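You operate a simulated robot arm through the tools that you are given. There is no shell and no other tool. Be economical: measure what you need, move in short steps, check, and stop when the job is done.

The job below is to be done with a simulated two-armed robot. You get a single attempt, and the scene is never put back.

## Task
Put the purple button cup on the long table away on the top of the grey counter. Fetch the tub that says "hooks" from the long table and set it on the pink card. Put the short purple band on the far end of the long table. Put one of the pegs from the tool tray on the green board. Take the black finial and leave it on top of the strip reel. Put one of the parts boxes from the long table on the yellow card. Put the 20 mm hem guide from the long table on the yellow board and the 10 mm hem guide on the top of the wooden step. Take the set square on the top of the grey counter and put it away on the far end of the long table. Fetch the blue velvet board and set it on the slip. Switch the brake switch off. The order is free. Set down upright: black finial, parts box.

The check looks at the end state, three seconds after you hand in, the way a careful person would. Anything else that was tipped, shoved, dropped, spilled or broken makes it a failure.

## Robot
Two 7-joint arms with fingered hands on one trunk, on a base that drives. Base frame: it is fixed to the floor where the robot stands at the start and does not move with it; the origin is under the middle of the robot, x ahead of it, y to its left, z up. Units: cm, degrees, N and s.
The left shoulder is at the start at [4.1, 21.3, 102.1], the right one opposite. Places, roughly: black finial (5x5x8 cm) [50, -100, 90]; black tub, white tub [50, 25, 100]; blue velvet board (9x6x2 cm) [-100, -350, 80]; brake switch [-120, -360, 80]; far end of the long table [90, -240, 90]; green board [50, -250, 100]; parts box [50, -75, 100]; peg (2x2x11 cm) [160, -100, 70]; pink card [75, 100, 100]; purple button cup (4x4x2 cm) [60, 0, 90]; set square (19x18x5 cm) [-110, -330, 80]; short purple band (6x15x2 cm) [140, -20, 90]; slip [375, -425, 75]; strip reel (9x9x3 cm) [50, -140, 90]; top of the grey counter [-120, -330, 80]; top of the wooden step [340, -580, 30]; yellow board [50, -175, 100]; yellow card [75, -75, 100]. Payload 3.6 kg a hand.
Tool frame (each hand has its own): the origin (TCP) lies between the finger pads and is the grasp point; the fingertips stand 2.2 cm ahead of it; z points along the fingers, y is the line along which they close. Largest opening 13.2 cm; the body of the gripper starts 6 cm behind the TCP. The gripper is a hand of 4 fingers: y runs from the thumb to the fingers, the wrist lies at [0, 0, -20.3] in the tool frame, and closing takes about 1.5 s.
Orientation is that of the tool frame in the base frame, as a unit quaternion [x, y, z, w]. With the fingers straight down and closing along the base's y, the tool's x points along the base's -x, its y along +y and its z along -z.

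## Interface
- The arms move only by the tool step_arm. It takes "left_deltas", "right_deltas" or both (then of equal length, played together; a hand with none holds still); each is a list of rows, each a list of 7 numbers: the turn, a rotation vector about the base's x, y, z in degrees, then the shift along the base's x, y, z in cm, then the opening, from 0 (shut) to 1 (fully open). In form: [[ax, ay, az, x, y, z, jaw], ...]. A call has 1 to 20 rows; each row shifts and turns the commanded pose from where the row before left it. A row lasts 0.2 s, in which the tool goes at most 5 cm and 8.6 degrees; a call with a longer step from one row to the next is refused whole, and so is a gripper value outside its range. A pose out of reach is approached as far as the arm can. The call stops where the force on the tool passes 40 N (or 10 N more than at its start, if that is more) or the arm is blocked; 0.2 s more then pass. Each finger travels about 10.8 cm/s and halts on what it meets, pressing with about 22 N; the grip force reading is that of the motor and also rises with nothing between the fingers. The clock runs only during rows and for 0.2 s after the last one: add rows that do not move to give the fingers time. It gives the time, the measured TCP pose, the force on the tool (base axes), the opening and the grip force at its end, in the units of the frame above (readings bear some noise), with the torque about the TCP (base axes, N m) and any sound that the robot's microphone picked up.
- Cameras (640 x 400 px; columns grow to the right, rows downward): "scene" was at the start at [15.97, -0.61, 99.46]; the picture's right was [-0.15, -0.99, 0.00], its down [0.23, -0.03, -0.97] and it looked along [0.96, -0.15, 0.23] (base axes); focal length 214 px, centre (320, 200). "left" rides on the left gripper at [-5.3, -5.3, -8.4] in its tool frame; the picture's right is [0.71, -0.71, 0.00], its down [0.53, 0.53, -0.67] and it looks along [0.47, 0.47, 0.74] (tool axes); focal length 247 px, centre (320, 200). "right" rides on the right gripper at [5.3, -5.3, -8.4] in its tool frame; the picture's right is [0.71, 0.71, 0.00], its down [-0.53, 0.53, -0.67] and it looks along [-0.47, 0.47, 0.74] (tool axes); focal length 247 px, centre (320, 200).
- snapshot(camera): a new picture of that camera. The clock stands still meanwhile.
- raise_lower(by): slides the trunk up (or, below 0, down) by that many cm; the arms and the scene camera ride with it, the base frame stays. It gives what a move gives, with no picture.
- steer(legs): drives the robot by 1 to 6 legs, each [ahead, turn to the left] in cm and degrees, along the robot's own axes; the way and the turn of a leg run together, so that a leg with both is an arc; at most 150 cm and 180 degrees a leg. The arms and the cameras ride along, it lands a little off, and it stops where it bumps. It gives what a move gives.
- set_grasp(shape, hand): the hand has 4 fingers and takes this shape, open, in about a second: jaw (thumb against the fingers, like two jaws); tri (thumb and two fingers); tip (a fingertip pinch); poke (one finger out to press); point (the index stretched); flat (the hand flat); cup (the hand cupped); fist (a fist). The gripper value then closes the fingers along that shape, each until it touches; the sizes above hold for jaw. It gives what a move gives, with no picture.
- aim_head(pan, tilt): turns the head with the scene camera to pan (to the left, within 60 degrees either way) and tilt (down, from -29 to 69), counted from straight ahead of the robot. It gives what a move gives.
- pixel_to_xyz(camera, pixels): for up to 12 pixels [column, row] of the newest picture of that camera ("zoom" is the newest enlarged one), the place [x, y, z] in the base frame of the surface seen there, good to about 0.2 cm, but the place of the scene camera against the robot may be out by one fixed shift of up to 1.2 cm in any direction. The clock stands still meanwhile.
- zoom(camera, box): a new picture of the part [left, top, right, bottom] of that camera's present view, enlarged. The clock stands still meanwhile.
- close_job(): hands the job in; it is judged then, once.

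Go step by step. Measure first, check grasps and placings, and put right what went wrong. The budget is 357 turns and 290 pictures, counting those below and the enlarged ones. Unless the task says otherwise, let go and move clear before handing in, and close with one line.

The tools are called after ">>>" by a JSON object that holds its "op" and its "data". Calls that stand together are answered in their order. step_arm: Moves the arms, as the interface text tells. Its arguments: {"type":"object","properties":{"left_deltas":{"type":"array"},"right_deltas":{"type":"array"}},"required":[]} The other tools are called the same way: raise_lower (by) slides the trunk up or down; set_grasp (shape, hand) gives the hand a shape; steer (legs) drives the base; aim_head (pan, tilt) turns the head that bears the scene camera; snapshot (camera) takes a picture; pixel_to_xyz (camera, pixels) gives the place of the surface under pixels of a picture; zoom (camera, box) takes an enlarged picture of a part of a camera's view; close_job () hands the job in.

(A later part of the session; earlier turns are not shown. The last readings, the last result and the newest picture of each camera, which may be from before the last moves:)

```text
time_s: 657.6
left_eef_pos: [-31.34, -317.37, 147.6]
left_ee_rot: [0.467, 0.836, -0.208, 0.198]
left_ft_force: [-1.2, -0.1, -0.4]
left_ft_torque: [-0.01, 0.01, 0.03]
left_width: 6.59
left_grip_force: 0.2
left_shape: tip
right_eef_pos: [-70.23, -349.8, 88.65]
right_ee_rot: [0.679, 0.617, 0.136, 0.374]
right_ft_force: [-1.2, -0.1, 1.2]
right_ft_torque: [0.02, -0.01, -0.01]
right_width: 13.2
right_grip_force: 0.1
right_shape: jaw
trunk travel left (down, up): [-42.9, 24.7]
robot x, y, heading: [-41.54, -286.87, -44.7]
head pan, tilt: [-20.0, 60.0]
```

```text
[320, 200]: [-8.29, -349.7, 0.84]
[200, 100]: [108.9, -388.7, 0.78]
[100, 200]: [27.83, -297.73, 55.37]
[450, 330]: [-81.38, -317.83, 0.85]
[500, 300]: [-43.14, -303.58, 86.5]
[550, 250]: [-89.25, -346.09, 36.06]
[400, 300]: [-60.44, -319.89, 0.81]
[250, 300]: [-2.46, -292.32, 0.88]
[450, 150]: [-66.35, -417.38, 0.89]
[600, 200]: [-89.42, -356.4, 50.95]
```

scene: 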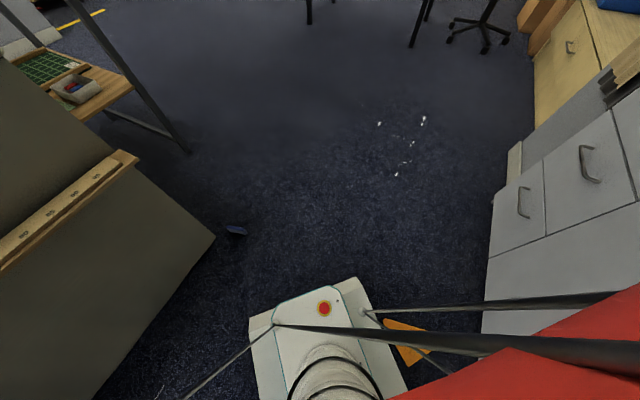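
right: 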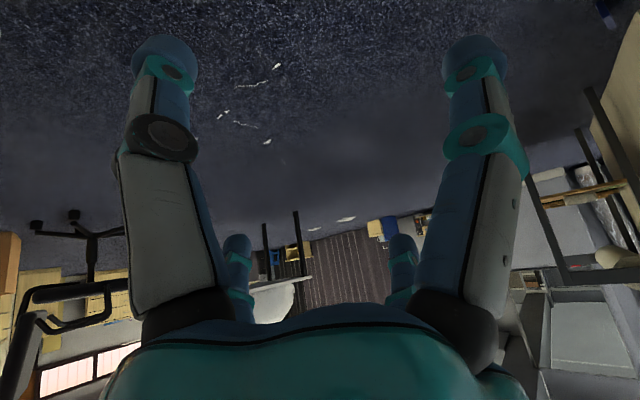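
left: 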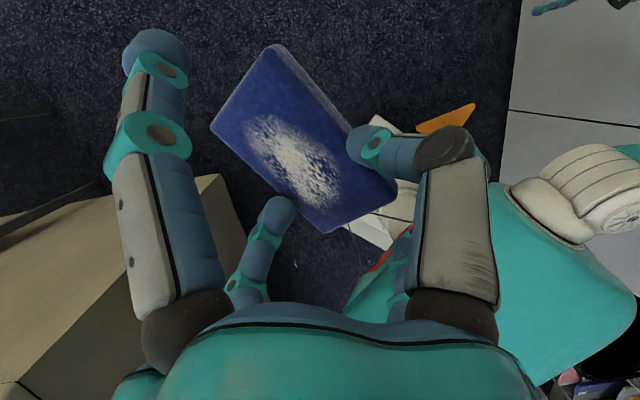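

Both hands are crooked; I bring them to a level, relaxed pose.

>>> {"op": "step_arm", "data": {"left_deltas": [[6.5, 1.66, 0, 2.8, 1, 0, 1], [6.5, 1.66, 0, 2.8, 1, 0, 1], [6.5, 1.66, 0, 2.8, 1, -1, 1], [6.5, 1.66, 0, 2.8, 1, -2, 1], [6.4, 1.66, 0, 2.8, 1, -3, 1], [0, 0, 0, 2.8, 1, -4, 1], [0, 0, 0, 2.8, 1, -4, 1], [0, 0, 0, 2.8, 1, -4, 1], [0, 0, 0, 2.8, 1, -4, 1], [0, 0, 0, 2.8, 0.5, -4, 1], [0, 0, 0, 0, 0, 0, 1]], "right_deltas": [[0, 0, 0, 0, 0, 3, 1], [3.64, 6.92, 0, 2, 0, 3, 1], [3.64, 6.92, 0, 3, 1, 3, 1], [3.64, 6.92, 0, 4, 1, 2, 1], [3.64, 6.92, 0, 4, 1.5, 2, 1], [3.64, 6.92, 0, 4, 1.5, 2, 1], [3.64, 6.92, 0, 4, 1.5, 2, 1], [0, 0, 0, 4, 1.5, 2, 1], [0, 0, 0, 4, 1.5, 1, 1], [0, 0, 0, 4, 1.5, 1, 1], [0, 0, 0, 4, 1.5, 1, 1]]}}

>>> {"op": "snapshot", "data": {"camera": "left"}}

```text
time_s: 660.0
left_eef_pos: [-3.67, -307.08, 119.37]
left_ee_rot: [0.492, 0.871, 0.009, -0.003]
left_ft_force: [0.1, 0.3, -0.2]
left_ft_torque: [0.01, 0.01, -0.02]
left_width: 13.16
left_grip_force: 0.0
left_shape: tip
left hand out of reach, approached as far as the arm can: row 1, 2, 3
right_eef_pos: [-33.11, -337.37, 110.47]
right_ee_rot: [0.741, 0.672, 0.001, -0.002]
right_ft_force: [-0.1, -0.9, -0.3]
right_ft_torque: [0.04, 0.01, 0.01]
right_width: 13.21
right_grip_force: 0.1
right_shape: jaw
trunk travel left (down, up): [-42.9, 24.7]
robot x, y, heading: [-41.58, -286.48, -44.6]
head pan, tilt: [-20.0, 60.0]
```

```text
77 pictures are left
```

left: 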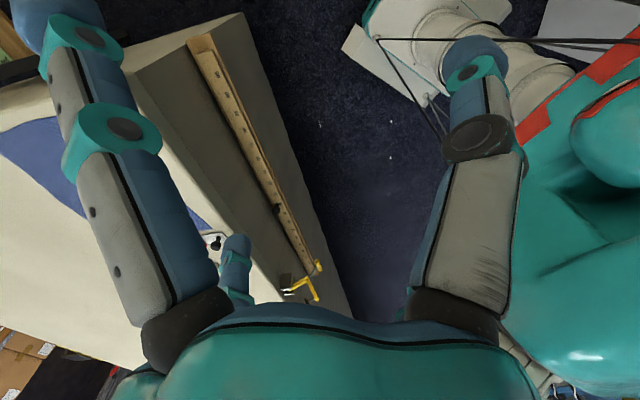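

>>> {"op": "pixel_to_xyz", "data": {"camera": "scene", "pixels": [[228, 228], [245, 235], [237, 229], [238, 236], [385, 320], [425, 330], [412, 365], [398, 345], [215, 237], [365, 280]]}}

>>> {"op": "zoom", "data": {"camera": "scene", "box": [210, 200, 270, 260]}}

```text
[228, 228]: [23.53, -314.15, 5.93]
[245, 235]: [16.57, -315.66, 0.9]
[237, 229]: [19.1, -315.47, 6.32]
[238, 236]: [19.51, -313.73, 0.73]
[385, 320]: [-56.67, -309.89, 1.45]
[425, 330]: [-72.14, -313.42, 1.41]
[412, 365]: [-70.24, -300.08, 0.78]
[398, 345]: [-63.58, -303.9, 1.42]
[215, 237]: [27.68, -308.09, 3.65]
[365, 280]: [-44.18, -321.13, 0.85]
```

```text
6.67 times, centred on (240, 230) of scene
```

zoom: 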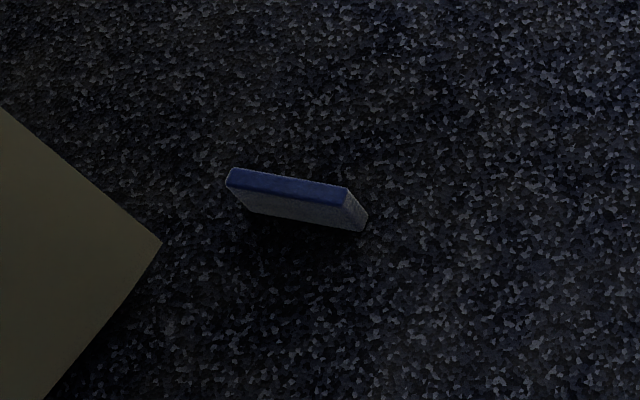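

The square's corner is slightly under my right edge. I pull away with a gentle right arc, then continue south.

>>> {"op": "steer", "data": {"legs": [[40, -45]]}}

>>> {"op": "steer", "data": {"legs": [[40, 0]]}}

>>> {"op": "steer", "data": {"legs": [[0, 45]]}}

>>> {"op": "steer", "data": {"legs": [[0, 45]]}}

>>> {"op": "steer", "data": {"legs": [[0, 45]]}}

>>> {"op": "aim_head", "data": {"pan": 0, "tilt": 50}}

>>> {"op": "snapshot", "data": {"camera": "scene"}}

```text
time_s: 662.5
left_eef_pos: [-11.97, -363.22, 119.36]
left_ee_rot: [0.779, 0.627, 0.01, 0.001]
left_ft_force: [0.5, -0.7, -1.6]
left_ft_torque: [-0.01, -0.03, -0.04]
left_width: 13.2
left_grip_force: 0.1
left_shape: tip
right_eef_pos: [-54.43, -365.01, 110.52]
right_ee_rot: [0.937, 0.35, 0.002, 0.001]
right_ft_force: [-0.9, -0.1, 0.2]
right_ft_torque: [-0.02, -0.01, -0.01]
right_width: 13.19
right_grip_force: 0.0
right_shape: jaw
trunk travel left (down, up): [-42.9, 24.7]
robot x, y, heading: [-23.28, -322.81, -87.5]
head pan, tilt: [-20.0, 60.0]
```

```text
time_s: 665.0
left_eef_pos: [-9.78, -402.63, 119.34]
left_ee_rot: [0.778, 0.628, 0.011, -0.001]
left_ft_force: [0.0, 0.5, -0.8]
left_ft_torque: [0.01, -0.03, 0.0]
left_width: 13.2
left_grip_force: 0.1
left_shape: tip
right_eef_pos: [-52.34, -404.63, 110.67]
right_ee_rot: [0.936, 0.353, 0.002, 0.0]
right_ft_force: [0.0, -0.2, 0.1]
right_ft_torque: [0.03, 0.04, -0.01]
right_width: 13.2
right_grip_force: 0.1
right_shape: jaw
trunk travel left (down, up): [-42.9, 24.7]
robot x, y, heading: [-21.51, -362.09, -87.1]
head pan, tilt: [-20.0, 60.0]
```

```text
time_s: 667.5
left_eef_pos: [15.85, -381.97, 119.44]
left_ee_rot: [0.471, 0.882, 0.009, -0.004]
left_ft_force: [0.2, 0.4, -0.5]
left_ft_torque: [0.01, -0.01, 0.01]
left_width: 13.16
left_grip_force: 0.1
left_shape: tip
right_eef_pos: [-12.42, -413.77, 110.56]
right_ee_rot: [0.725, 0.689, 0.001, -0.001]
right_ft_force: [0.0, 0.5, -0.5]
right_ft_torque: [0.0, 0.0, 0.0]
right_width: 13.19
right_grip_force: 0.0
right_shape: jaw
trunk travel left (down, up): [-42.9, 24.7]
robot x, y, heading: [-23.9, -364.67, -41.5]
head pan, tilt: [-20.0, 60.0]
```

```text
time_s: 668.2
left_eef_pos: [16.87, -380.44, 119.59]
left_ee_rot: [0.465, 0.885, 0.008, -0.005]
left_ft_force: [0.9, -0.2, 0.8]
left_ft_torque: [0.02, 0.01, 0.0]
left_width: 13.2
left_grip_force: 0.1
left_shape: tip
right_eef_pos: [-11.34, -412.79, 110.51]
right_ee_rot: [0.722, 0.692, 0.002, -0.006]
right_ft_force: [0.1, -0.5, 0.2]
right_ft_torque: [0.01, 0.01, 0.04]
right_width: 13.21
right_grip_force: 0.1
right_shape: jaw
trunk travel left (down, up): [-42.9, 24.7]
robot x, y, heading: [-23.96, -364.76, -41.2]
head pan, tilt: [-20.0, 60.0]
stopped in leg 1: the robot was blocked; the commanded pose is now the measured one
```

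```text
time_s: 670.4
left_eef_pos: [17.88, -351.59, 119.89]
left_ee_rot: [0.143, 0.99, 0.006, -0.005]
left_ft_force: [-0.3, 0.5, 0.6]
left_ft_torque: [0.03, -0.06, -0.02]
left_width: 13.19
left_grip_force: 0.0
left_shape: tip
right_eef_pos: [16.62, -394.56, 110.58]
right_ee_rot: [0.448, 0.894, -0.004, 0.0]
right_ft_force: [-0.9, 0.2, -1.0]
right_ft_torque: [0.0, -0.08, -0.02]
right_width: 13.22
right_grip_force: 0.0
right_shape: jaw
trunk travel left (down, up): [-42.9, 24.7]
robot x, y, heading: [-23.46, -367.97, -2.0]
head pan, tilt: [-20.0, 60.0]
stopped in leg 1: the robot was blocked; the commanded pose is now the measured one
```

```text
time_s: 671.2
left_eef_pos: [18.24, -351.61, 119.68]
left_ee_rot: [0.142, 0.99, 0.006, -0.008]
left_ft_force: [0.7, -0.8, -1.4]
left_ft_torque: [0.02, 0.0, 0.0]
left_width: 13.21
left_grip_force: 0.0
left_shape: tip
right_eef_pos: [16.9, -394.44, 110.79]
right_ee_rot: [0.447, 0.894, 0.0, 0.0]
right_ft_force: [0.4, -0.1, 0.0]
right_ft_torque: [0.01, -0.02, 0.02]
right_width: 13.18
right_grip_force: 0.1
right_shape: jaw
trunk travel left (down, up): [-42.9, 24.7]
robot x, y, heading: [-23.96, -367.72, -1.7]
head pan, tilt: [0.0, 50.0]
```

```text
75 pictures are left
```

scene: 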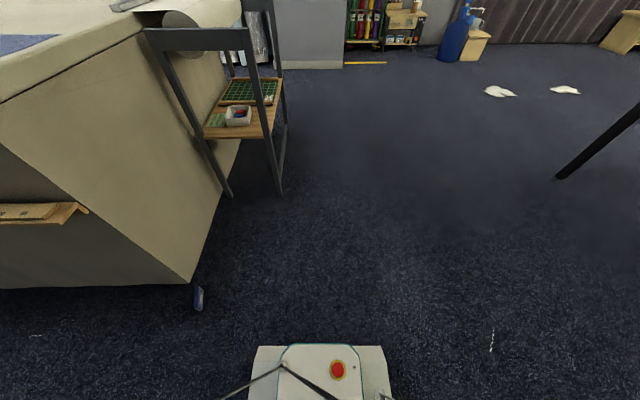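

The board stands by the table corner at (199,298). I turn to face it from the south-west.

>>> {"op": "steer", "data": {"legs": [[0, 40]]}}

>>> {"op": "steer", "data": {"legs": [[0, 25]]}}

>>> {"op": "steer", "data": {"legs": [[24, 0]]}}

>>> {"op": "steer", "data": {"legs": [[0, 7]]}}

>>> {"op": "aim_head", "data": {"pan": -20, "tilt": 60}}

>>> {"op": "snapshot", "data": {"camera": "scene"}}

```text
time_s: 672.3
left_eef_pos: [16.53, -347.67, 119.75]
left_ee_rot: [0.093, 0.996, 0.005, -0.008]
left_ft_force: [0.2, 0.1, 0.0]
left_ft_torque: [0.01, -0.04, 0.0]
left_width: 13.22
left_grip_force: 0.1
left_shape: tip
right_eef_pos: [18.6, -390.52, 115.43]
right_ee_rot: [0.41, 0.91, 0.027, 0.05]
right_ft_force: [-0.5, 0.1, 0.2]
right_ft_torque: [0.02, 0.01, 0.04]
right_width: 13.2
right_grip_force: 0.1
right_shape: jaw
trunk travel left (down, up): [-42.9, 24.7]
robot x, y, heading: [-23.1, -368.3, 3.7]
head pan, tilt: [0.0, 50.0]
stopped in leg 1: the robot was blocked; the commanded pose is now the measured one
```

```text
time_s: 673.9
left_eef_pos: [4.28, -333.24, 119.78]
left_ee_rot: [-0.118, 0.993, 0.004, -0.008]
left_ft_force: [-0.3, 0.0, 0.5]
left_ft_torque: [0.03, 0.02, -0.01]
left_width: 13.24
left_grip_force: 0.1
left_shape: tip
right_eef_pos: [23.83, -371.52, 115.46]
right_ee_rot: [0.209, 0.976, 0.038, 0.043]
right_ft_force: [-0.2, 0.1, 0.4]
right_ft_torque: [0.0, 0.0, 0.0]
right_width: 13.22
right_grip_force: 0.1
right_shape: jaw
trunk travel left (down, up): [-42.9, 24.7]
robot x, y, heading: [-22.73, -369.94, 28.1]
head pan, tilt: [0.0, 50.0]
```

```text
time_s: 675.7
left_eef_pos: [25.18, -321.88, 119.65]
left_ee_rot: [-0.12, 0.993, 0.003, -0.01]
left_ft_force: [0.8, 0.4, -0.6]
left_ft_torque: [-0.04, 0.03, 0.01]
left_width: 13.2
left_grip_force: 0.0
left_shape: tip
right_eef_pos: [44.99, -360.07, 115.45]
right_ee_rot: [0.208, 0.977, 0.037, 0.042]
right_ft_force: [-0.5, 1.2, 0.2]
right_ft_torque: [0.03, 0.06, -0.01]
right_width: 13.22
right_grip_force: 0.1
right_shape: jaw
trunk travel left (down, up): [-42.9, 24.7]
robot x, y, heading: [-1.93, -358.72, 28.4]
head pan, tilt: [0.0, 50.0]
```

```text
time_s: 676.7
left_eef_pos: [20.24, -318.94, 119.78]
left_ee_rot: [-0.18, 0.984, 0.003, -0.01]
left_ft_force: [-0.1, 0.2, -0.3]
left_ft_torque: [-0.03, 0.03, 0.01]
left_width: 13.22
left_grip_force: 0.1
left_shape: tip
right_eef_pos: [44.66, -354.51, 116.13]
right_ee_rot: [0.149, 0.987, 0.048, 0.046]
right_ft_force: [1.9, -0.8, 0.0]
right_ft_torque: [0.03, 0.11, 0.03]
right_width: 13.22
right_grip_force: 0.0
right_shape: jaw
trunk travel left (down, up): [-42.9, 24.7]
robot x, y, heading: [-1.65, -359.32, 35.3]
head pan, tilt: [0.0, 50.0]
```

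```text
time_s: 677.5
left_eef_pos: [20.31, -319.02, 119.83]
left_ee_rot: [-0.18, 0.984, 0.003, -0.009]
left_ft_force: [-0.7, 0.4, 0.2]
left_ft_torque: [-0.01, -0.01, 0.02]
left_width: 13.21
left_grip_force: 0.0
left_shape: tip
right_eef_pos: [44.61, -354.69, 116.13]
right_ee_rot: [0.15, 0.986, 0.048, 0.046]
right_ft_force: [0.1, -0.2, -0.1]
right_ft_torque: [0.02, 0.01, 0.02]
right_width: 13.19
right_grip_force: 0.1
right_shape: jaw
trunk travel left (down, up): [-42.9, 24.7]
robot x, y, heading: [-1.56, -359.36, 35.5]
head pan, tilt: [-20.0, 60.0]
```

```text
74 pictures are left
```

scene: 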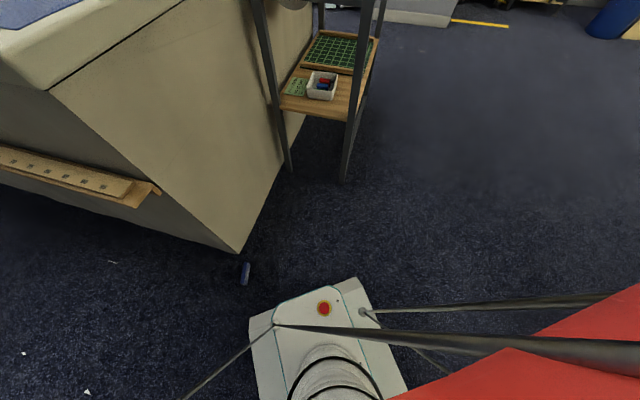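

After the short turn I stand at (-1.6,-359) heading 35, with the board ahead-left: ideal for the left hand. I lower the trunk in stages.

>>> {"op": "raise_lower", "data": {"by": -22}}

>>> {"op": "raise_lower", "data": {"by": -20}}

>>> {"op": "snapshot", "data": {"camera": "left"}}

```text
time_s: 679.8
left_eef_pos: [20.13, -318.99, 97.95]
left_ee_rot: [-0.18, 0.984, 0.003, -0.008]
left_ft_force: [0.0, 0.0, -0.4]
left_ft_torque: [0.0, -0.01, 0.01]
left_width: 13.18
left_grip_force: 0.1
left_shape: tip
right_eef_pos: [44.56, -354.6, 94.23]
right_ee_rot: [0.15, 0.986, 0.05, 0.047]
right_ft_force: [0.6, -0.3, -0.2]
right_ft_torque: [0.02, 0.02, -0.01]
right_width: 13.21
right_grip_force: 0.0
right_shape: jaw
trunk travel left (down, up): [-20.9, 46.7]
robot x, y, heading: [-1.46, -358.79, 35.5]
head pan, tilt: [-20.0, 60.0]
```

```text
time_s: 682.0
left_eef_pos: [20.27, -318.96, 77.9]
left_ee_rot: [-0.181, 0.983, 0.004, -0.009]
left_ft_force: [-0.1, 0.5, 0.2]
left_ft_torque: [0.01, 0.01, -0.03]
left_width: 13.2
left_grip_force: 0.0
left_shape: tip
right_eef_pos: [44.71, -354.63, 74.07]
right_ee_rot: [0.15, 0.986, 0.048, 0.046]
right_ft_force: [0.7, -0.2, -0.4]
right_ft_torque: [0.03, 0.01, -0.02]
right_width: 13.19
right_grip_force: 0.1
right_shape: jaw
trunk travel left (down, up): [-0.9, 66.7]
robot x, y, heading: [-1.71, -359.73, 35.5]
head pan, tilt: [-20.0, 60.0]
```

```text
73 pictures are left
```

left: 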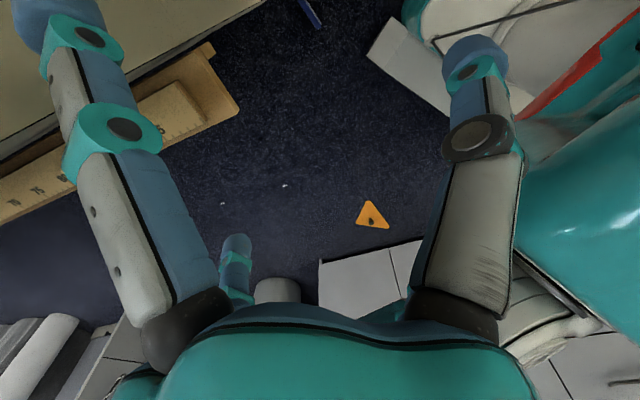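

Works smoothly in the open. I lower the left hand toward the board.

>>> {"op": "step_arm", "data": {"left_deltas": [[0, 0, -4.5, 0, 0, -4.5, 0.5], [0, 0, -4.5, 0, 0, -4.5, 0.5], [0, 0, 0, 0, 0, -4.5, 0.5], [0, 0, 0, 0, 0, -4.5, 0.5], [0, 0, 0, 0, 0, -4.5, 0.5], [0, 0, 0, 0, 0, -4.5, 0.5], [0, 0, 0, 0, 0, -4.5, 0.5], [0, 0, 0, 0, 0, -4.5, 0.5], [0, 0, 0, 0, 0, -4.5, 0.5], [0, 0, 0, 0, 0, -4.5, 0.5], [0, 0, 0, 0, 0, 0, 0.5]]}}

>>> {"op": "snapshot", "data": {"camera": "left"}}

```text
time_s: 684.4
left_eef_pos: [20.02, -318.82, 32.71]
left_ee_rot: [-0.103, 0.995, 0.004, -0.01]
left_ft_force: [-0.3, -0.3, -0.2]
left_ft_torque: [0.01, -0.03, -0.02]
left_width: 6.64
left_grip_force: 0.0
left_shape: tip
right_eef_pos: [44.52, -354.66, 74.15]
right_ee_rot: [0.15, 0.986, 0.049, 0.047]
right_ft_force: [-0.1, 0.1, 0.6]
right_ft_torque: [0.04, 0.01, -0.04]
right_width: 13.18
right_grip_force: 0.1
right_shape: jaw
trunk travel left (down, up): [-0.9, 66.7]
robot x, y, heading: [-1.48, -359.52, 35.6]
head pan, tilt: [-20.0, 60.0]
```

```text
72 pictures are left
```

left: 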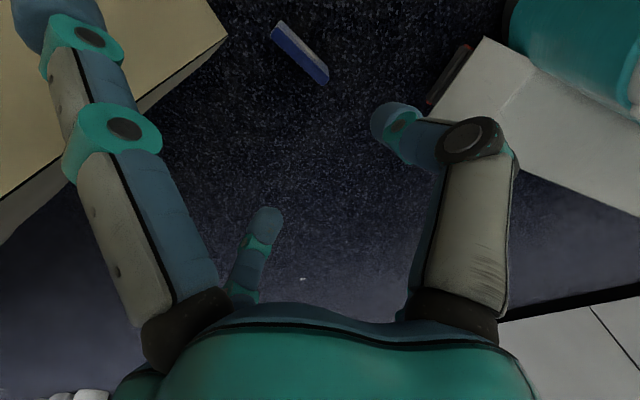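

>>> {"op": "pixel_to_xyz", "data": {"camera": "left", "pixels": [[280, 30], [326, 70], [302, 50], [275, 40], [315, 80], [300, 62], [290, 25]]}}

>>> {"op": "zoom", "data": {"camera": "left", "box": [250, 0, 350, 100]}}

```text
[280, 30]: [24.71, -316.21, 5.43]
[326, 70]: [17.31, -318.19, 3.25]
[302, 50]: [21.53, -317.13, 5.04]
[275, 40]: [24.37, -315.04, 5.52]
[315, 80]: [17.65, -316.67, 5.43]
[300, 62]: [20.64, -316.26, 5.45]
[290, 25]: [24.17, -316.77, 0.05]
```

```text
4.00 times, centred on (300, 50) of left
```

zoom: 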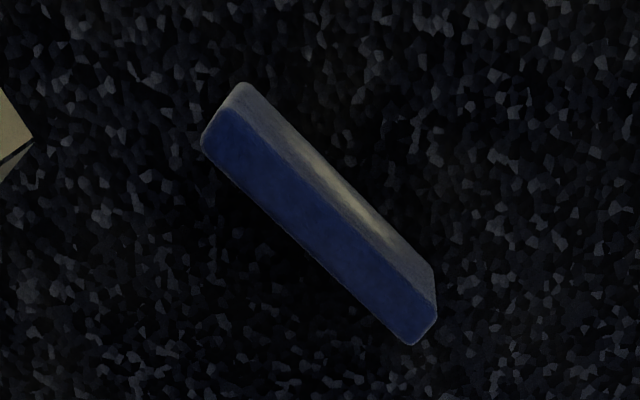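

It stands on its edge with the dusty face to the south. I'd rather have it flat for a proper grip: with closed fingertips I push its top gently northward so it lies face up.

>>> {"op": "step_arm", "data": {"left_deltas": [[0, 0, 0, 0.4, -0.7, -4.5, 0.2], [0, 0, 0, 0.3, -0.7, -4.5, 0], [0, 0, 0, 0, -0.4, -4.5, 0], [0, 0, 0, 0, 0, -4.5, 0], [0, 0, 0, 0, 0, -4.5, 0], [0, 0, 0, 0, 0, -3.7, 0], [0, 0, 0, 0, 0, 0, 0], [0, 0, 0, 0, 1, 0, 0], [0, 0, 0, 0, 1, 0, 0], [0, 0, 0, 0, 1, 0, 0], [0, 0, 0, 0, 1, 0, 0], [0, 0, 0, 0, 1, 0, 0], [0, 0, 0, 0, 1, 0, 0], [0, 0, 0, 0, 0, 0, 0]]}}

>>> {"op": "step_arm", "data": {"left_deltas": [[0, 0, 0, 0, -1, 4, 0.3], [0, 0, 0, 0, -1, 4, 0.6], [0, 0, 0, 0, 0, 4, 1], [0, 0, 0, 0, 0, 4, 1], [0, 0, 0, 0, 0, 0, 1]]}}

>>> {"op": "snapshot", "data": {"camera": "left"}}

```text
time_s: 687.4
left_eef_pos: [20.87, -314.94, 6.61]
left_ee_rot: [-0.103, 0.995, 0.003, -0.009]
left_ft_force: [-0.6, 0.5, -0.2]
left_ft_torque: [-0.01, 0.02, 0.0]
left_width: 0.0
left_grip_force: 22.7
left_shape: tip
right_eef_pos: [44.55, -354.68, 74.08]
right_ee_rot: [0.149, 0.987, 0.048, 0.046]
right_ft_force: [-0.2, -0.4, -0.3]
right_ft_torque: [-0.02, 0.02, -0.01]
right_width: 13.17
right_grip_force: 0.1
right_shape: jaw
trunk travel left (down, up): [-0.9, 66.7]
robot x, y, heading: [-1.51, -359.14, 35.3]
head pan, tilt: [-20.0, 60.0]
```

```text
time_s: 688.6
left_eef_pos: [21.14, -316.69, 22.77]
left_ee_rot: [-0.103, 0.995, 0.004, -0.009]
left_ft_force: [0.3, 0.2, 0.9]
left_ft_torque: [-0.02, -0.02, 0.03]
left_width: 13.18
left_grip_force: 0.1
left_shape: tip
right_eef_pos: [44.74, -354.59, 74.1]
right_ee_rot: [0.15, 0.986, 0.047, 0.046]
right_ft_force: [-0.4, 0.8, 0.4]
right_ft_torque: [0.03, 0.0, 0.0]
right_width: 13.2
right_grip_force: 0.0
right_shape: jaw
trunk travel left (down, up): [-0.9, 66.7]
robot x, y, heading: [-1.42, -359.54, 35.2]
head pan, tilt: [-20.0, 60.0]
```

```text
70 pictures are left
```

left: 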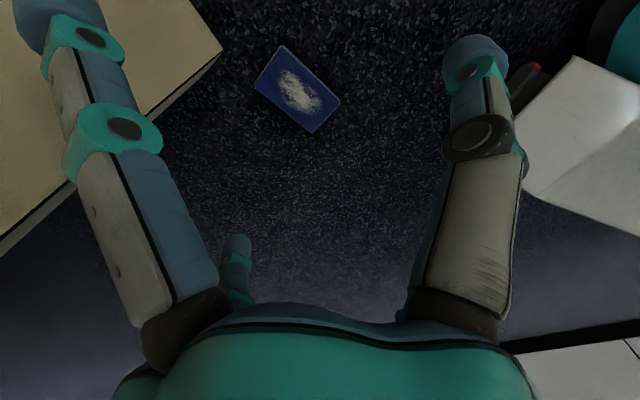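

The board now lies flat, face up. I measure it and grip across its width.

>>> {"op": "pixel_to_xyz", "data": {"camera": "left", "pixels": [[284, 47], [339, 97], [312, 131], [256, 82], [298, 90]]}}

```text
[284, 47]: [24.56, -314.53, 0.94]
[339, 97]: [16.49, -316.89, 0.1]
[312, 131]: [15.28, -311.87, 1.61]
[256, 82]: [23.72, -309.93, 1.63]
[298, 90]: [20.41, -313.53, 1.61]
```

>>> {"op": "step_arm", "data": {"left_deltas": [[0, 0, 2, -1, 3.4, -2, 0.7], [0, 0, 0, 0, 0, -4.5, 0.7], [0, 0, 0, 0, 0, -4.5, 0.7], [0, 0, 0, 0, 0, -4.5, 0.7], [0, 0, 0, 0, 0, -3.5, 0.7], [0, 0, 0, 0, 0, -1, 0.7], [0, 0, 0, 0, 0, 0, 0.7], [0, 0, 0, 0, 0, 0, 0.5], [0, 0, 0, 0, 0, 0, 0.35], [0, 0, 0, 0, 0, 0, 0.2], [0, 0, 0, 0, 0, 0, 0], [0, 0, 0, 0, 0, 0, 0], [0, 0, 0, 0, 0, 0, 0]]}}

>>> {"op": "snapshot", "data": {"camera": "left"}}

```text
time_s: 691.4
left_eef_pos: [19.86, -313.55, 2.73]
left_ee_rot: [-0.119, 0.993, 0.004, -0.009]
left_ft_force: [-0.2, -0.1, 0.7]
left_ft_torque: [-0.02, 0.03, -0.01]
left_width: 4.87
left_grip_force: 21.8
left_shape: tip
right_eef_pos: [44.65, -354.54, 74.08]
right_ee_rot: [0.15, 0.986, 0.049, 0.046]
right_ft_force: [0.9, -0.5, -0.4]
right_ft_torque: [0.0, 0.0, 0.01]
right_width: 13.21
right_grip_force: 0.0
right_shape: jaw
trunk travel left (down, up): [-0.9, 66.7]
robot x, y, heading: [-1.54, -359.37, 35.4]
head pan, tilt: [-20.0, 60.0]
```

```text
69 pictures are left
```

left: 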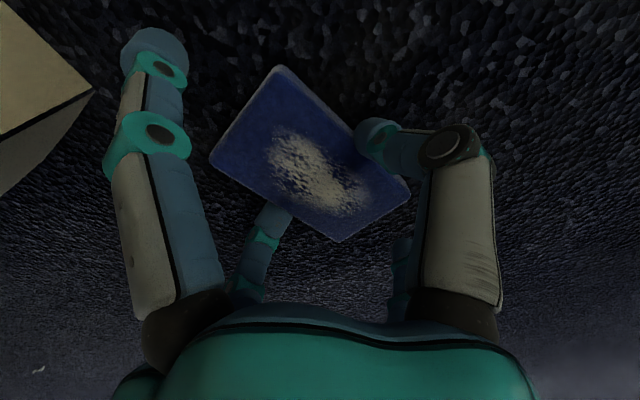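

Gripped. I lift it, raise the trunk, and look for the square.

>>> {"op": "step_arm", "data": {"left_deltas": [[0, 0, 0, 0, 0, 2, 0], [0, 0, 0, 0, 0, 4, 0], [0, 0, 0, 0, 0, 4.5, 0], [0, 0, 0, 0, 0, 4.5, 0], [0, 0, 0, 0, 0, 4.5, 0], [0, 0, 0, 0, 0, 4.5, 0], [0, 0, 0, -1, -1, 4.5, 0], [0, 0, 0, -1, -1, 4.5, 0], [0, 0, 0, -1, -1, 4.5, 0], [0, 0, 0, -1, -1, 4.5, 0], [0, 0, 0, -1, -1, 4.5, 0], [0, 0, 0, -1, -1, 4.5, 0], [0, 0, 0, -1, -1, 4.5, 0], [0, 0, 0, -1, -1, 4.5, 0], [0, 0, 0, -1, -1, 4.5, 0], [0, 0, 0, -1, -1, 4.5, 0], [0, 0, 0, -1, -1, 4, 0]]}}

>>> {"op": "raise_lower", "data": {"by": 40}}

>>> {"op": "aim_head", "data": {"pan": 60, "tilt": 50}}

>>> {"op": "snapshot", "data": {"camera": "scene"}}

```text
time_s: 695.0
left_eef_pos: [14.94, -318.72, 51.27]
left_ee_rot: [-0.12, 0.993, 0.003, -0.01]
left_ft_force: [-0.1, -0.3, -0.5]
left_ft_torque: [0.01, -0.04, 0.0]
left_width: 4.84
left_grip_force: 21.8
left_shape: tip
left hand out of reach, approached as far as the arm can: row 12, 13, 14, 15, 16, 17
right_eef_pos: [44.61, -354.46, 74.1]
right_ee_rot: [0.149, 0.987, 0.049, 0.047]
right_ft_force: [-0.2, 0.5, 0.0]
right_ft_torque: [0.0, 0.0, -0.03]
right_width: 13.22
right_grip_force: 0.1
right_shape: jaw
trunk travel left (down, up): [-0.9, 66.7]
robot x, y, heading: [-1.59, -359.2, 35.6]
head pan, tilt: [-20.0, 60.0]
```

```text
time_s: 698.8
left_eef_pos: [15.23, -318.68, 91.33]
left_ee_rot: [-0.121, 0.993, 0.004, -0.009]
left_ft_force: [-0.3, -1.1, -0.4]
left_ft_torque: [0.04, 0.0, 0.01]
left_width: 4.83
left_grip_force: 22.1
left_shape: tip
right_eef_pos: [44.76, -354.56, 114.11]
right_ee_rot: [0.151, 0.986, 0.048, 0.046]
right_ft_force: [-0.4, 0.4, 0.4]
right_ft_torque: [-0.01, -0.03, 0.02]
right_width: 13.2
right_grip_force: 0.0
right_shape: jaw
trunk travel left (down, up): [-40.9, 26.7]
robot x, y, heading: [-1.73, -359.21, 35.3]
head pan, tilt: [-20.0, 60.0]
```

```text
time_s: 700.4
left_eef_pos: [15.18, -318.71, 91.33]
left_ee_rot: [-0.12, 0.993, 0.005, -0.01]
left_ft_force: [0.7, 0.8, -0.7]
left_ft_torque: [0.04, -0.03, -0.02]
left_width: 4.85
left_grip_force: 21.7
left_shape: tip
right_eef_pos: [44.67, -354.72, 114.07]
right_ee_rot: [0.149, 0.986, 0.049, 0.047]
right_ft_force: [0.3, -0.3, 0.1]
right_ft_torque: [0.01, -0.01, -0.01]
right_width: 13.2
right_grip_force: 0.0
right_shape: jaw
trunk travel left (down, up): [-40.9, 26.7]
robot x, y, heading: [-1.58, -359.12, 35.5]
head pan, tilt: [60.0, 50.0]
```

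```text
68 pictures are left
```

scene: 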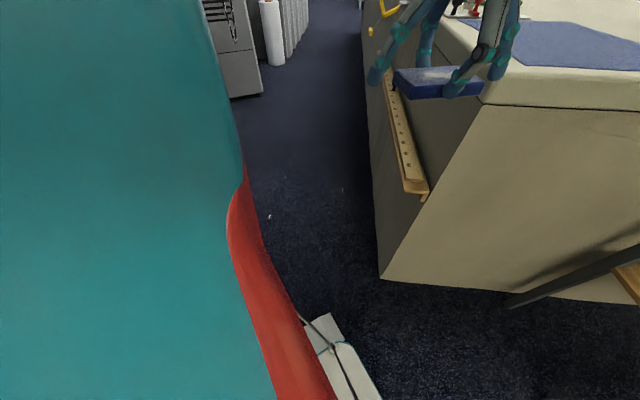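

Next the square: I turn around in place to face west, then approach it along heading 150 with my right hand.

>>> {"op": "steer", "data": {"legs": [[0, 45]]}}

>>> {"op": "steer", "data": {"legs": [[0, 45]]}}

>>> {"op": "steer", "data": {"legs": [[0, 45]]}}

>>> {"op": "steer", "data": {"legs": [[18, 0]]}}

>>> {"op": "aim_head", "data": {"pan": -30, "tilt": 55}}

>>> {"op": "snapshot", "data": {"camera": "scene"}}

```text
time_s: 701.6
left_eef_pos: [8.61, -316.64, 91.43]
left_ee_rot: [-0.198, 0.98, 0.002, -0.009]
left_ft_force: [0.0, 0.3, -0.6]
left_ft_torque: [0.02, -0.02, 0.01]
left_width: 4.85
left_grip_force: 21.6
left_shape: tip
right_eef_pos: [43.53, -347.46, 115.53]
right_ee_rot: [0.076, 0.993, 0.067, 0.053]
right_ft_force: [-0.9, 0.2, 0.4]
right_ft_torque: [0.03, -0.07, 0.03]
right_width: 13.22
right_grip_force: 0.0
right_shape: jaw
trunk travel left (down, up): [-40.9, 26.7]
robot x, y, heading: [-1.49, -359.88, 44.2]
head pan, tilt: [60.0, 50.0]
stopped in leg 1: the robot was blocked; the commanded pose is now the measured one
```

```text
time_s: 704.0
left_eef_pos: [-24.76, -322.25, 91.36]
left_ee_rot: [-0.559, 0.829, 0.0, -0.01]
left_ft_force: [-0.2, -1.0, 1.3]
left_ft_torque: [0.14, 0.0, 0.03]
left_width: 4.84
left_grip_force: 22.4
left_shape: tip
right_eef_pos: [26.63, -318.58, 120.15]
right_ee_rot: [-0.228, 0.956, 0.161, 0.089]
right_ft_force: [27.8, 0.8, 14.0]
right_ft_torque: [-0.11, 1.85, 0.35]
right_width: 13.2
right_grip_force: 0.1
right_shape: jaw
trunk travel left (down, up): [-40.9, 26.7]
robot x, y, heading: [2.52, -359.77, 88.9]
head pan, tilt: [60.0, 50.0]
```

```text
time_s: 705.0
left_eef_pos: [-27.13, -324.41, 91.45]
left_ee_rot: [-0.586, 0.81, -0.001, -0.008]
left_ft_force: [1.0, -0.2, -0.7]
left_ft_torque: [-0.03, -0.03, 0.02]
left_width: 4.77
left_grip_force: 21.5
left_shape: tip
right_eef_pos: [23.69, -317.1, 120.59]
right_ee_rot: [-0.261, 0.947, 0.17, 0.08]
right_ft_force: [0.8, -0.4, 0.3]
right_ft_torque: [-0.03, 0.03, 0.01]
right_width: 13.2
right_grip_force: 0.0
right_shape: jaw
trunk travel left (down, up): [-40.9, 26.7]
robot x, y, heading: [2.36, -360.05, 92.8]
head pan, tilt: [60.0, 50.0]
stopped in leg 1: the robot was blocked; the commanded pose is now the measured one
```

```text
time_s: 706.5
left_eef_pos: [-28.16, -305.23, 91.56]
left_ee_rot: [-0.587, 0.809, -0.002, -0.009]
left_ft_force: [-0.7, 0.7, -1.4]
left_ft_torque: [-0.03, 0.01, -0.02]
left_width: 4.76
left_grip_force: 22.1
left_shape: tip
right_eef_pos: [22.68, -297.79, 120.43]
right_ee_rot: [-0.264, 0.946, 0.168, 0.08]
right_ft_force: [0.9, 0.4, -0.4]
right_ft_torque: [-0.03, 0.02, -0.01]
right_width: 13.19
right_grip_force: 0.2
right_shape: jaw
trunk travel left (down, up): [-40.9, 26.7]
robot x, y, heading: [1.63, -340.71, 92.9]
head pan, tilt: [60.0, 50.0]
```

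```text
time_s: 708.2
left_eef_pos: [-28.24, -305.46, 91.53]
left_ee_rot: [-0.587, 0.809, -0.001, -0.008]
left_ft_force: [-0.3, -0.2, -0.9]
left_ft_torque: [0.01, 0.01, -0.01]
left_width: 4.77
left_grip_force: 21.8
left_shape: tip
right_eef_pos: [22.7, -298.02, 120.6]
right_ee_rot: [-0.262, 0.947, 0.169, 0.08]
right_ft_force: [-0.2, 0.1, -0.2]
right_ft_torque: [0.0, -0.01, 0.04]
right_width: 13.2
right_grip_force: 0.1
right_shape: jaw
trunk travel left (down, up): [-40.9, 26.7]
robot x, y, heading: [1.56, -340.52, 93.2]
head pan, tilt: [-30.0, 55.0]
```

```text
67 pictures are left
```

scene: 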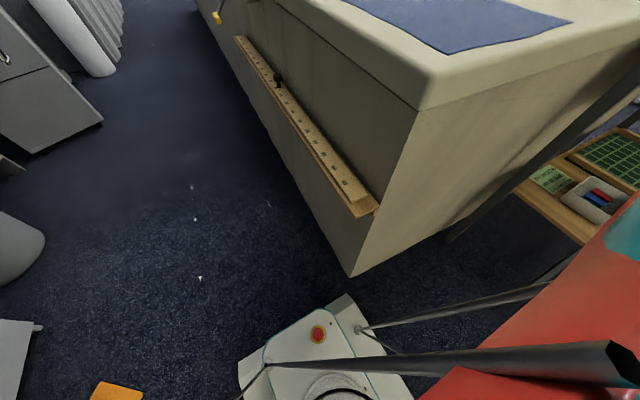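

I level the right hand, back up, and continue turning left in small legs.

>>> {"op": "step_arm", "data": {"right_deltas": [[-7.1, 1.2, 0, 0, 0, 0, 1], [-7.1, 1.2, 0, 0, 0, 0, 1], [-7.1, 1.2, 0, 0, 0, 0, 1], [0, 0, 0, 0, 0, 0, 1]]}}

>>> {"op": "steer", "data": {"legs": [[-20, 0]]}}

>>> {"op": "steer", "data": {"legs": [[0, 30]]}}

>>> {"op": "steer", "data": {"legs": [[0, 28]]}}

>>> {"op": "aim_head", "data": {"pan": 0, "tilt": 50}}

>>> {"op": "snapshot", "data": {"camera": "scene"}}

```text
time_s: 709.2
left_eef_pos: [-28.27, -305.49, 91.68]
left_ee_rot: [-0.587, 0.809, -0.002, -0.01]
left_ft_force: [0.4, 1.1, -0.6]
left_ft_torque: [-0.02, -0.01, -0.01]
left_width: 4.82
left_grip_force: 21.9
left_shape: tip
right_eef_pos: [26.02, -299.67, 120.08]
right_ee_rot: [-0.268, 0.963, -0.002, 0.001]
right_ft_force: [-0.1, 0.8, 0.1]
right_ft_torque: [-0.01, 0.0, 0.0]
right_width: 13.21
right_grip_force: 0.1
right_shape: jaw
right hand out of reach, approached as far as the arm can: row 1, 2, 3
trunk travel left (down, up): [-40.9, 26.7]
robot x, y, heading: [1.42, -340.75, 92.8]
head pan, tilt: [-30.0, 55.0]
```

```text
time_s: 710.8
left_eef_pos: [-27.08, -325.08, 91.54]
left_ee_rot: [-0.588, 0.809, -0.001, -0.008]
left_ft_force: [1.6, -0.5, -0.2]
left_ft_torque: [0.03, -0.03, -0.02]
left_width: 4.84
left_grip_force: 21.9
left_shape: tip
right_eef_pos: [27.11, -319.45, 120.06]
right_ee_rot: [-0.268, 0.963, -0.001, 0.002]
right_ft_force: [0.6, -0.6, 0.4]
right_ft_torque: [0.03, -0.02, 0.0]
right_width: 13.18
right_grip_force: 0.0
right_shape: jaw
trunk travel left (down, up): [-40.9, 26.7]
robot x, y, heading: [2.93, -360.27, 93.1]
head pan, tilt: [-30.0, 55.0]
```

```text
time_s: 712.4
left_eef_pos: [-38.66, -340.21, 91.84]
left_ee_rot: [0.742, -0.671, 0.002, 0.008]
left_ft_force: [-0.1, 0.3, 0.7]
left_ft_torque: [0.04, 0.02, -0.01]
left_width: 4.81
left_grip_force: 22.4
left_shape: tip
right_eef_pos: [9.69, -312.94, 121.98]
right_ee_rot: [-0.448, 0.894, 0.027, -0.004]
right_ft_force: [0.3, -0.1, 0.0]
right_ft_torque: [0.0, -0.03, 0.01]
right_width: 13.21
right_grip_force: 0.1
right_shape: jaw
trunk travel left (down, up): [-40.9, 26.7]
robot x, y, heading: [4.59, -360.03, 116.7]
head pan, tilt: [-30.0, 55.0]
stopped in leg 1: the robot was blocked; the commanded pose is now the measured one
```

```text
time_s: 714.0
left_eef_pos: [-42.95, -358.69, 91.88]
left_ee_rot: [0.864, -0.503, 0.004, 0.007]
left_ft_force: [-0.2, 0.9, -1.3]
left_ft_torque: [0.0, 0.06, 0.02]
left_width: 4.8
left_grip_force: 21.5
left_shape: tip
right_eef_pos: [-8.73, -312.75, 120.54]
right_ee_rot: [-0.601, 0.799, 0.014, 0.004]
right_ft_force: [0.4, -0.2, 0.3]
right_ft_torque: [0.0, 0.04, 0.03]
right_width: 13.2
right_grip_force: 0.0
right_shape: jaw
trunk travel left (down, up): [-40.9, 26.7]
robot x, y, heading: [5.3, -358.36, 140.7]
head pan, tilt: [-30.0, 55.0]
stopped in leg 1: the robot was blocked; the commanded pose is now the measured one
```

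```text
time_s: 715.0
left_eef_pos: [-42.87, -358.78, 91.83]
left_ee_rot: [0.864, -0.503, 0.005, 0.007]
left_ft_force: [0.1, 0.2, 0.0]
left_ft_torque: [-0.01, 0.03, 0.0]
left_width: 4.83
left_grip_force: 22.4
left_shape: tip
right_eef_pos: [-8.74, -312.86, 120.52]
right_ee_rot: [-0.601, 0.799, 0.016, 0.004]
right_ft_force: [-0.1, 0.4, 0.1]
right_ft_torque: [0.03, 0.0, 0.0]
right_width: 13.19
right_grip_force: 0.2
right_shape: jaw
trunk travel left (down, up): [-40.9, 26.7]
robot x, y, heading: [5.27, -358.28, 140.9]
head pan, tilt: [0.0, 50.0]
```

```text
66 pictures are left
```

scene: 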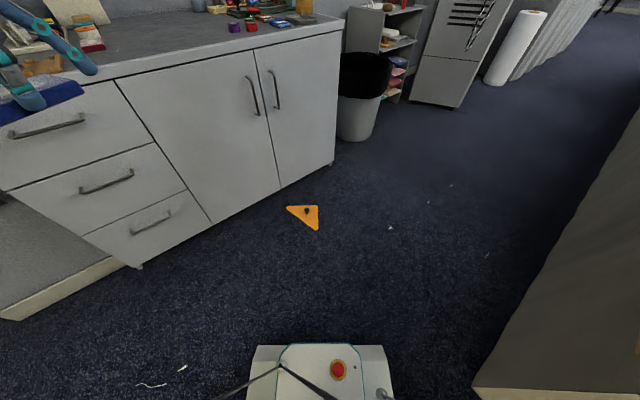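

>>> {"op": "pixel_to_xyz", "data": {"camera": "scene", "pixels": [[306, 211], [287, 208], [318, 206], [317, 229]]}}

```text
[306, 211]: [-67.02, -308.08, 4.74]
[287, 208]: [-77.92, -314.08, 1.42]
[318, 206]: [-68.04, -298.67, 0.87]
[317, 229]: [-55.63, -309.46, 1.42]
```

The square is at (-67.9,-307.8). I drive to about (-39,-348) at heading 155.

>>> {"op": "steer", "data": {"legs": [[0, 39]]}}

>>> {"op": "steer", "data": {"legs": [[21, 0]]}}

>>> {"op": "steer", "data": {"legs": [[0, -25]]}}

```text
time_s: 716.9
left_eef_pos: [-35.55, -384.5, 91.93]
left_ee_rot: [0.97, -0.242, 0.007, 0.005]
left_ft_force: [0.4, -0.1, -1.3]
left_ft_torque: [0.04, 0.03, 0.03]
left_width: 4.77
left_grip_force: 22.2
left_shape: tip
right_eef_pos: [-29.66, -325.96, 122.11]
right_ee_rot: [0.794, -0.608, -0.015, 0.007]
right_ft_force: [1.4, 0.4, 0.7]
right_ft_torque: [0.03, 0.03, -0.03]
right_width: 13.18
right_grip_force: 0.1
right_shape: jaw
trunk travel left (down, up): [-40.9, 26.7]
robot x, y, heading: [5.27, -356.0, 173.7]
head pan, tilt: [0.0, 50.0]
stopped in leg 1: the robot was blocked; the commanded pose is now the measured one
```

```text
time_s: 718.5
left_eef_pos: [-56.58, -381.88, 91.74]
left_ee_rot: [0.97, -0.245, 0.008, 0.006]
left_ft_force: [-0.9, -0.7, -0.5]
left_ft_torque: [0.02, -0.02, 0.0]
left_width: 4.79
left_grip_force: 21.8
left_shape: tip
right_eef_pos: [-50.8, -323.18, 121.73]
right_ee_rot: [0.792, -0.61, -0.012, 0.006]
right_ft_force: [-0.1, -0.3, 0.1]
right_ft_torque: [0.03, 0.0, 0.01]
right_width: 13.21
right_grip_force: 0.0
right_shape: jaw
trunk travel left (down, up): [-40.9, 26.7]
robot x, y, heading: [-15.25, -354.03, 173.7]
head pan, tilt: [0.0, 50.0]
```

```text
time_s: 720.2
left_eef_pos: [-64.32, -362.45, 91.84]
left_ee_rot: [0.896, -0.444, 0.005, 0.008]
left_ft_force: [1.3, 0.5, -0.9]
left_ft_torque: [0.01, -0.02, 0.01]
left_width: 4.81
left_grip_force: 22.1
left_shape: tip
right_eef_pos: [-34.85, -311.52, 121.98]
right_ee_rot: [-0.646, 0.763, 0.013, -0.005]
right_ft_force: [-0.7, -0.6, 0.0]
right_ft_torque: [-0.03, 0.02, -0.02]
right_width: 13.2
right_grip_force: 0.1
right_shape: jaw
trunk travel left (down, up): [-40.9, 26.7]
robot x, y, heading: [-15.84, -355.52, 148.6]
head pan, tilt: [0.0, 50.0]
```

>>> {"op": "steer", "data": {"legs": [[0, 7]]}}

>>> {"op": "steer", "data": {"legs": [[24, 0]]}}

>>> {"op": "step_arm", "data": {"left_deltas": [[0, 0, 0, 0, 0, 4, 0], [0, 0, 0, 0, 0, 4, 0], [0, 0, 0, 0, 0, 4, 0], [0, 0, 0, 0, 0, 4, 0], [0, 0, 0, 0, 0, 4, 0], [0, 0, 0, 0, 0, 4, 0]]}}

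```text
time_s: 721.2
left_eef_pos: [-63.11, -368.17, 92.09]
left_ee_rot: [0.922, -0.388, 0.006, 0.008]
left_ft_force: [-0.5, 0.5, 0.3]
left_ft_torque: [-0.05, 0.0, 0.01]
left_width: 4.78
left_grip_force: 22.0
left_shape: tip
right_eef_pos: [-40.04, -314.23, 122.02]
right_ee_rot: [-0.691, 0.722, 0.013, -0.006]
right_ft_force: [0.8, -0.4, -0.2]
right_ft_torque: [0.01, 0.02, 0.01]
right_width: 13.22
right_grip_force: 0.1
right_shape: jaw
trunk travel left (down, up): [-40.9, 26.7]
robot x, y, heading: [-16.2, -354.82, 156.2]
head pan, tilt: [0.0, 50.0]
```

```text
time_s: 723.0
left_eef_pos: [-85.74, -358.4, 91.9]
left_ee_rot: [0.922, -0.387, 0.007, 0.006]
left_ft_force: [-1.0, -0.6, -0.1]
left_ft_torque: [-0.03, -0.01, 0.02]
left_width: 4.77
left_grip_force: 22.1
left_shape: tip
right_eef_pos: [-62.68, -304.3, 122.02]
right_ee_rot: [-0.692, 0.722, 0.013, -0.004]
right_ft_force: [1.0, 0.0, -0.1]
right_ft_torque: [0.01, 0.0, 0.01]
right_width: 13.22
right_grip_force: 0.0
right_shape: jaw
trunk travel left (down, up): [-40.9, 26.7]
robot x, y, heading: [-38.22, -344.75, 156.2]
head pan, tilt: [0.0, 50.0]
```

```text
time_s: 724.4
left_eef_pos: [-85.19, -358.25, 116.26]
left_ee_rot: [0.922, -0.388, 0.005, 0.006]
left_ft_force: [-1.0, 0.8, -1.1]
left_ft_torque: [0.02, 0.01, 0.0]
left_width: 4.79
left_grip_force: 22.2
left_shape: tip
right_eef_pos: [-62.39, -304.32, 122.13]
right_ee_rot: [-0.692, 0.722, 0.014, -0.006]
right_ft_force: [-0.2, -0.5, -0.1]
right_ft_torque: [-0.01, 0.02, -0.03]
right_width: 13.18
right_grip_force: 0.1
right_shape: jaw
trunk travel left (down, up): [-40.9, 26.7]
robot x, y, heading: [-38.53, -345.18, 156.2]
head pan, tilt: [0.0, 50.0]
```

I pull the left hand back and up, then lower the trunk.

>>> {"op": "step_arm", "data": {"left_deltas": [[0, 0, 0, 3, -1, 3, 0], [0, 0, 0, 3, -1, 3, 0], [0, 0, 0, 3, -1, 3, 0], [0, 0, 0, 2, -1, 3, 0], [0, 0, 0, 0, 0, 0, 0]], "right_deltas": [[0, 0, 0, -1, -1, 0, 1], [0, 0, 0, -1, -1, 0, 1], [0, 0, 0, -1, -1, 0, 1], [0, 0, 0, -1, 0, 0, 1], [0, 0, 0, 0, 0, 0, 1]]}}

>>> {"op": "raise_lower", "data": {"by": -25}}

>>> {"op": "raise_lower", "data": {"by": -15}}

>>> {"op": "snapshot", "data": {"camera": "right"}}

```text
time_s: 725.6
left_eef_pos: [-74.49, -362.63, 127.96]
left_ee_rot: [0.922, -0.387, 0.007, 0.005]
left_ft_force: [-0.7, -0.1, -1.0]
left_ft_torque: [0.03, 0.03, 0.0]
left_width: 4.77
left_grip_force: 22.3
left_shape: tip
right_eef_pos: [-63.8, -304.89, 121.75]
right_ee_rot: [-0.692, 0.722, 0.014, -0.006]
right_ft_force: [-0.3, -0.8, 0.2]
right_ft_torque: [0.02, 0.04, 0.03]
right_width: 13.21
right_grip_force: 0.2
right_shape: jaw
right hand out of reach, approached as far as the arm can: row 2, 3, 4
trunk travel left (down, up): [-40.9, 26.7]
robot x, y, heading: [-38.5, -345.21, 156.1]
head pan, tilt: [0.0, 50.0]
```

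```text
time_s: 728.1
left_eef_pos: [-76.04, -361.98, 101.97]
left_ee_rot: [0.922, -0.387, 0.028, 0.007]
left_ft_force: [0.2, 0.0, -0.9]
left_ft_torque: [-0.02, 0.01, -0.02]
left_width: 4.79
left_grip_force: 22.1
left_shape: tip
right_eef_pos: [-63.82, -304.92, 96.75]
right_ee_rot: [-0.692, 0.722, 0.013, -0.006]
right_ft_force: [0.3, 0.6, -0.1]
right_ft_torque: [-0.01, 0.05, 0.02]
right_width: 13.19
right_grip_force: 0.1
right_shape: jaw
trunk travel left (down, up): [-15.9, 51.7]
robot x, y, heading: [-38.47, -344.61, 156.1]
head pan, tilt: [0.0, 50.0]
```

```text
time_s: 729.9
left_eef_pos: [-82.4, -358.89, 81.56]
left_ee_rot: [0.912, -0.384, 0.142, 0.009]
left_ft_force: [-1.0, -1.3, -0.7]
left_ft_torque: [0.01, -0.01, 0.0]
left_width: 4.78
left_grip_force: 21.8
left_shape: tip
right_eef_pos: [-63.81, -304.9, 81.71]
right_ee_rot: [-0.692, 0.722, 0.014, -0.006]
right_ft_force: [-0.1, -0.9, 0.5]
right_ft_torque: [-0.01, 0.02, 0.01]
right_width: 13.22
right_grip_force: 0.1
right_shape: jaw
trunk travel left (down, up): [-0.9, 66.7]
robot x, y, heading: [-38.01, -344.98, 156.3]
head pan, tilt: [0.0, 50.0]
```

```text
65 pictures are left
```

right: 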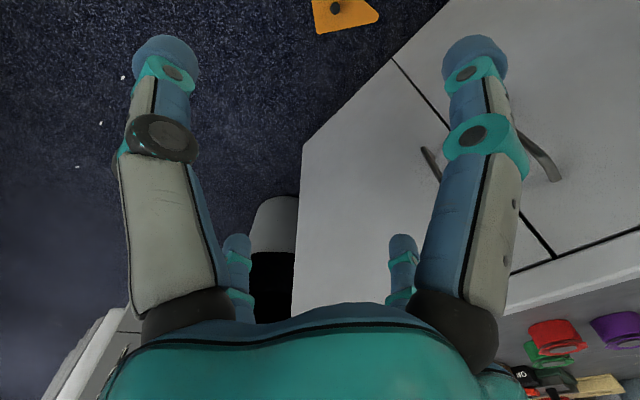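

>>> {"op": "step_arm", "data": {"left_deltas": [[0, 0, 0, 0, 0, 3, 0], [0, 0, 0, 0, 0, 3, 0], [0, 0, 0, 0, 0, 3, 0], [0, 0, 0, 0, 0, 3, 0], [0, 0, 0, 0, 0, 0, 0], [0, 0, 0, 0, 0, 0, 0], [0, 0, 0, 0, 0, 0, 0], [0, 0, 0, 0, 0, 0, 0], [0, 0, 0, 0, 0, 0, 0], [0, 0, 0, 0, 0, 0, 0], [0, 0, 0, 0, 0, 0, 0], [0, 0, 0, 0, 0, 0, 0]], "right_deltas": [[0, 0, 0, 0, 0, -4.5, 1], [0, 0, 0, 0, 0, -4.5, 1], [0, 0, 0, -0.4, -0.3, -4.5, 1], [0, 0, 0, -0.4, -0.3, -4.5, 1], [0, 0, 0, -0.4, -0.3, -4.5, 1], [0, 0, 0, -0.4, -0.3, -4.5, 1], [0, 0, 0, -0.4, -0.3, -4.5, 1], [0, 0, 0, -0.4, -0.3, -4.5, 1], [0, 0, 0, -0.4, -0.3, -4.5, 1], [0, 0, 0, -0.4, -0.3, -4.5, 1], [0, 0, 0, -0.4, -0.3, -4.5, 1], [0, 0, 0, 0, 0, 0, 1]]}}

>>> {"op": "snapshot", "data": {"camera": "right"}}

```text
time_s: 732.5
left_eef_pos: [-80.08, -353.57, 86.32]
left_ee_rot: [0.912, -0.384, 0.143, 0.008]
left_ft_force: [-0.8, 0.1, -0.9]
left_ft_torque: [0.01, 0.04, 0.0]
left_width: 4.81
left_grip_force: 22.4
left_shape: tip
left hand out of reach, approached as far as the arm can: row 1, 2, 3, 4
right_eef_pos: [-64.58, -303.94, 36.5]
right_ee_rot: [-0.692, 0.722, 0.013, -0.005]
right_ft_force: [-0.2, 0.2, 0.5]
right_ft_torque: [-0.02, -0.01, 0.03]
right_width: 13.18
right_grip_force: 0.0
right_shape: jaw
right hand out of reach, approached as far as the arm can: row 10, 11
trunk travel left (down, up): [-0.9, 66.7]
robot x, y, heading: [-38.15, -345.14, 156.2]
head pan, tilt: [0.0, 50.0]
```

```text
64 pictures are left
```

right: 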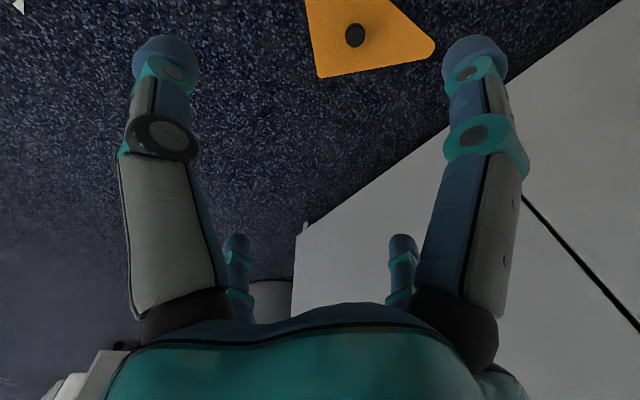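

>>> {"op": "pixel_to_xyz", "data": {"camera": "right", "pixels": [[355, 36], [320, 75], [432, 45], [345, 36]]}}

>>> {"op": "step_arm", "data": {"right_deltas": [[0, 0, 0, 0, 0, -4, 1], [0, 0, 0, 0, 0, -4, 1], [0, 0, 0, 0, 0, -4, 1], [0, 0, 0, 0, 0, -4, 1], [0, 0, 0, 0, 0, 0, 1]]}}

```text
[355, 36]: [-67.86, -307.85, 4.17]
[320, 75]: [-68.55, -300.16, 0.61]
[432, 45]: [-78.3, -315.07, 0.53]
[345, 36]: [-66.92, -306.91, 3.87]
```

```text
time_s: 733.7
left_eef_pos: [-80.05, -353.54, 86.4]
left_ee_rot: [0.912, -0.384, 0.143, 0.007]
left_ft_force: [-0.1, 0.7, -0.5]
left_ft_torque: [0.01, -0.02, -0.04]
left_width: 4.82
left_grip_force: 22.0
left_shape: tip
right_eef_pos: [-60.31, -298.21, 31.0]
right_ee_rot: [-0.692, 0.722, 0.013, -0.004]
right_ft_force: [0.2, 0.5, 1.1]
right_ft_torque: [0.0, 0.0, -0.01]
right_width: 13.21
right_grip_force: 0.0
right_shape: jaw
right hand out of reach, approached as far as the arm can: row 1, 2, 3, 4
trunk travel left (down, up): [-0.9, 66.7]
robot x, y, heading: [-38.17, -344.86, 156.2]
head pan, tilt: [0.0, 50.0]
```

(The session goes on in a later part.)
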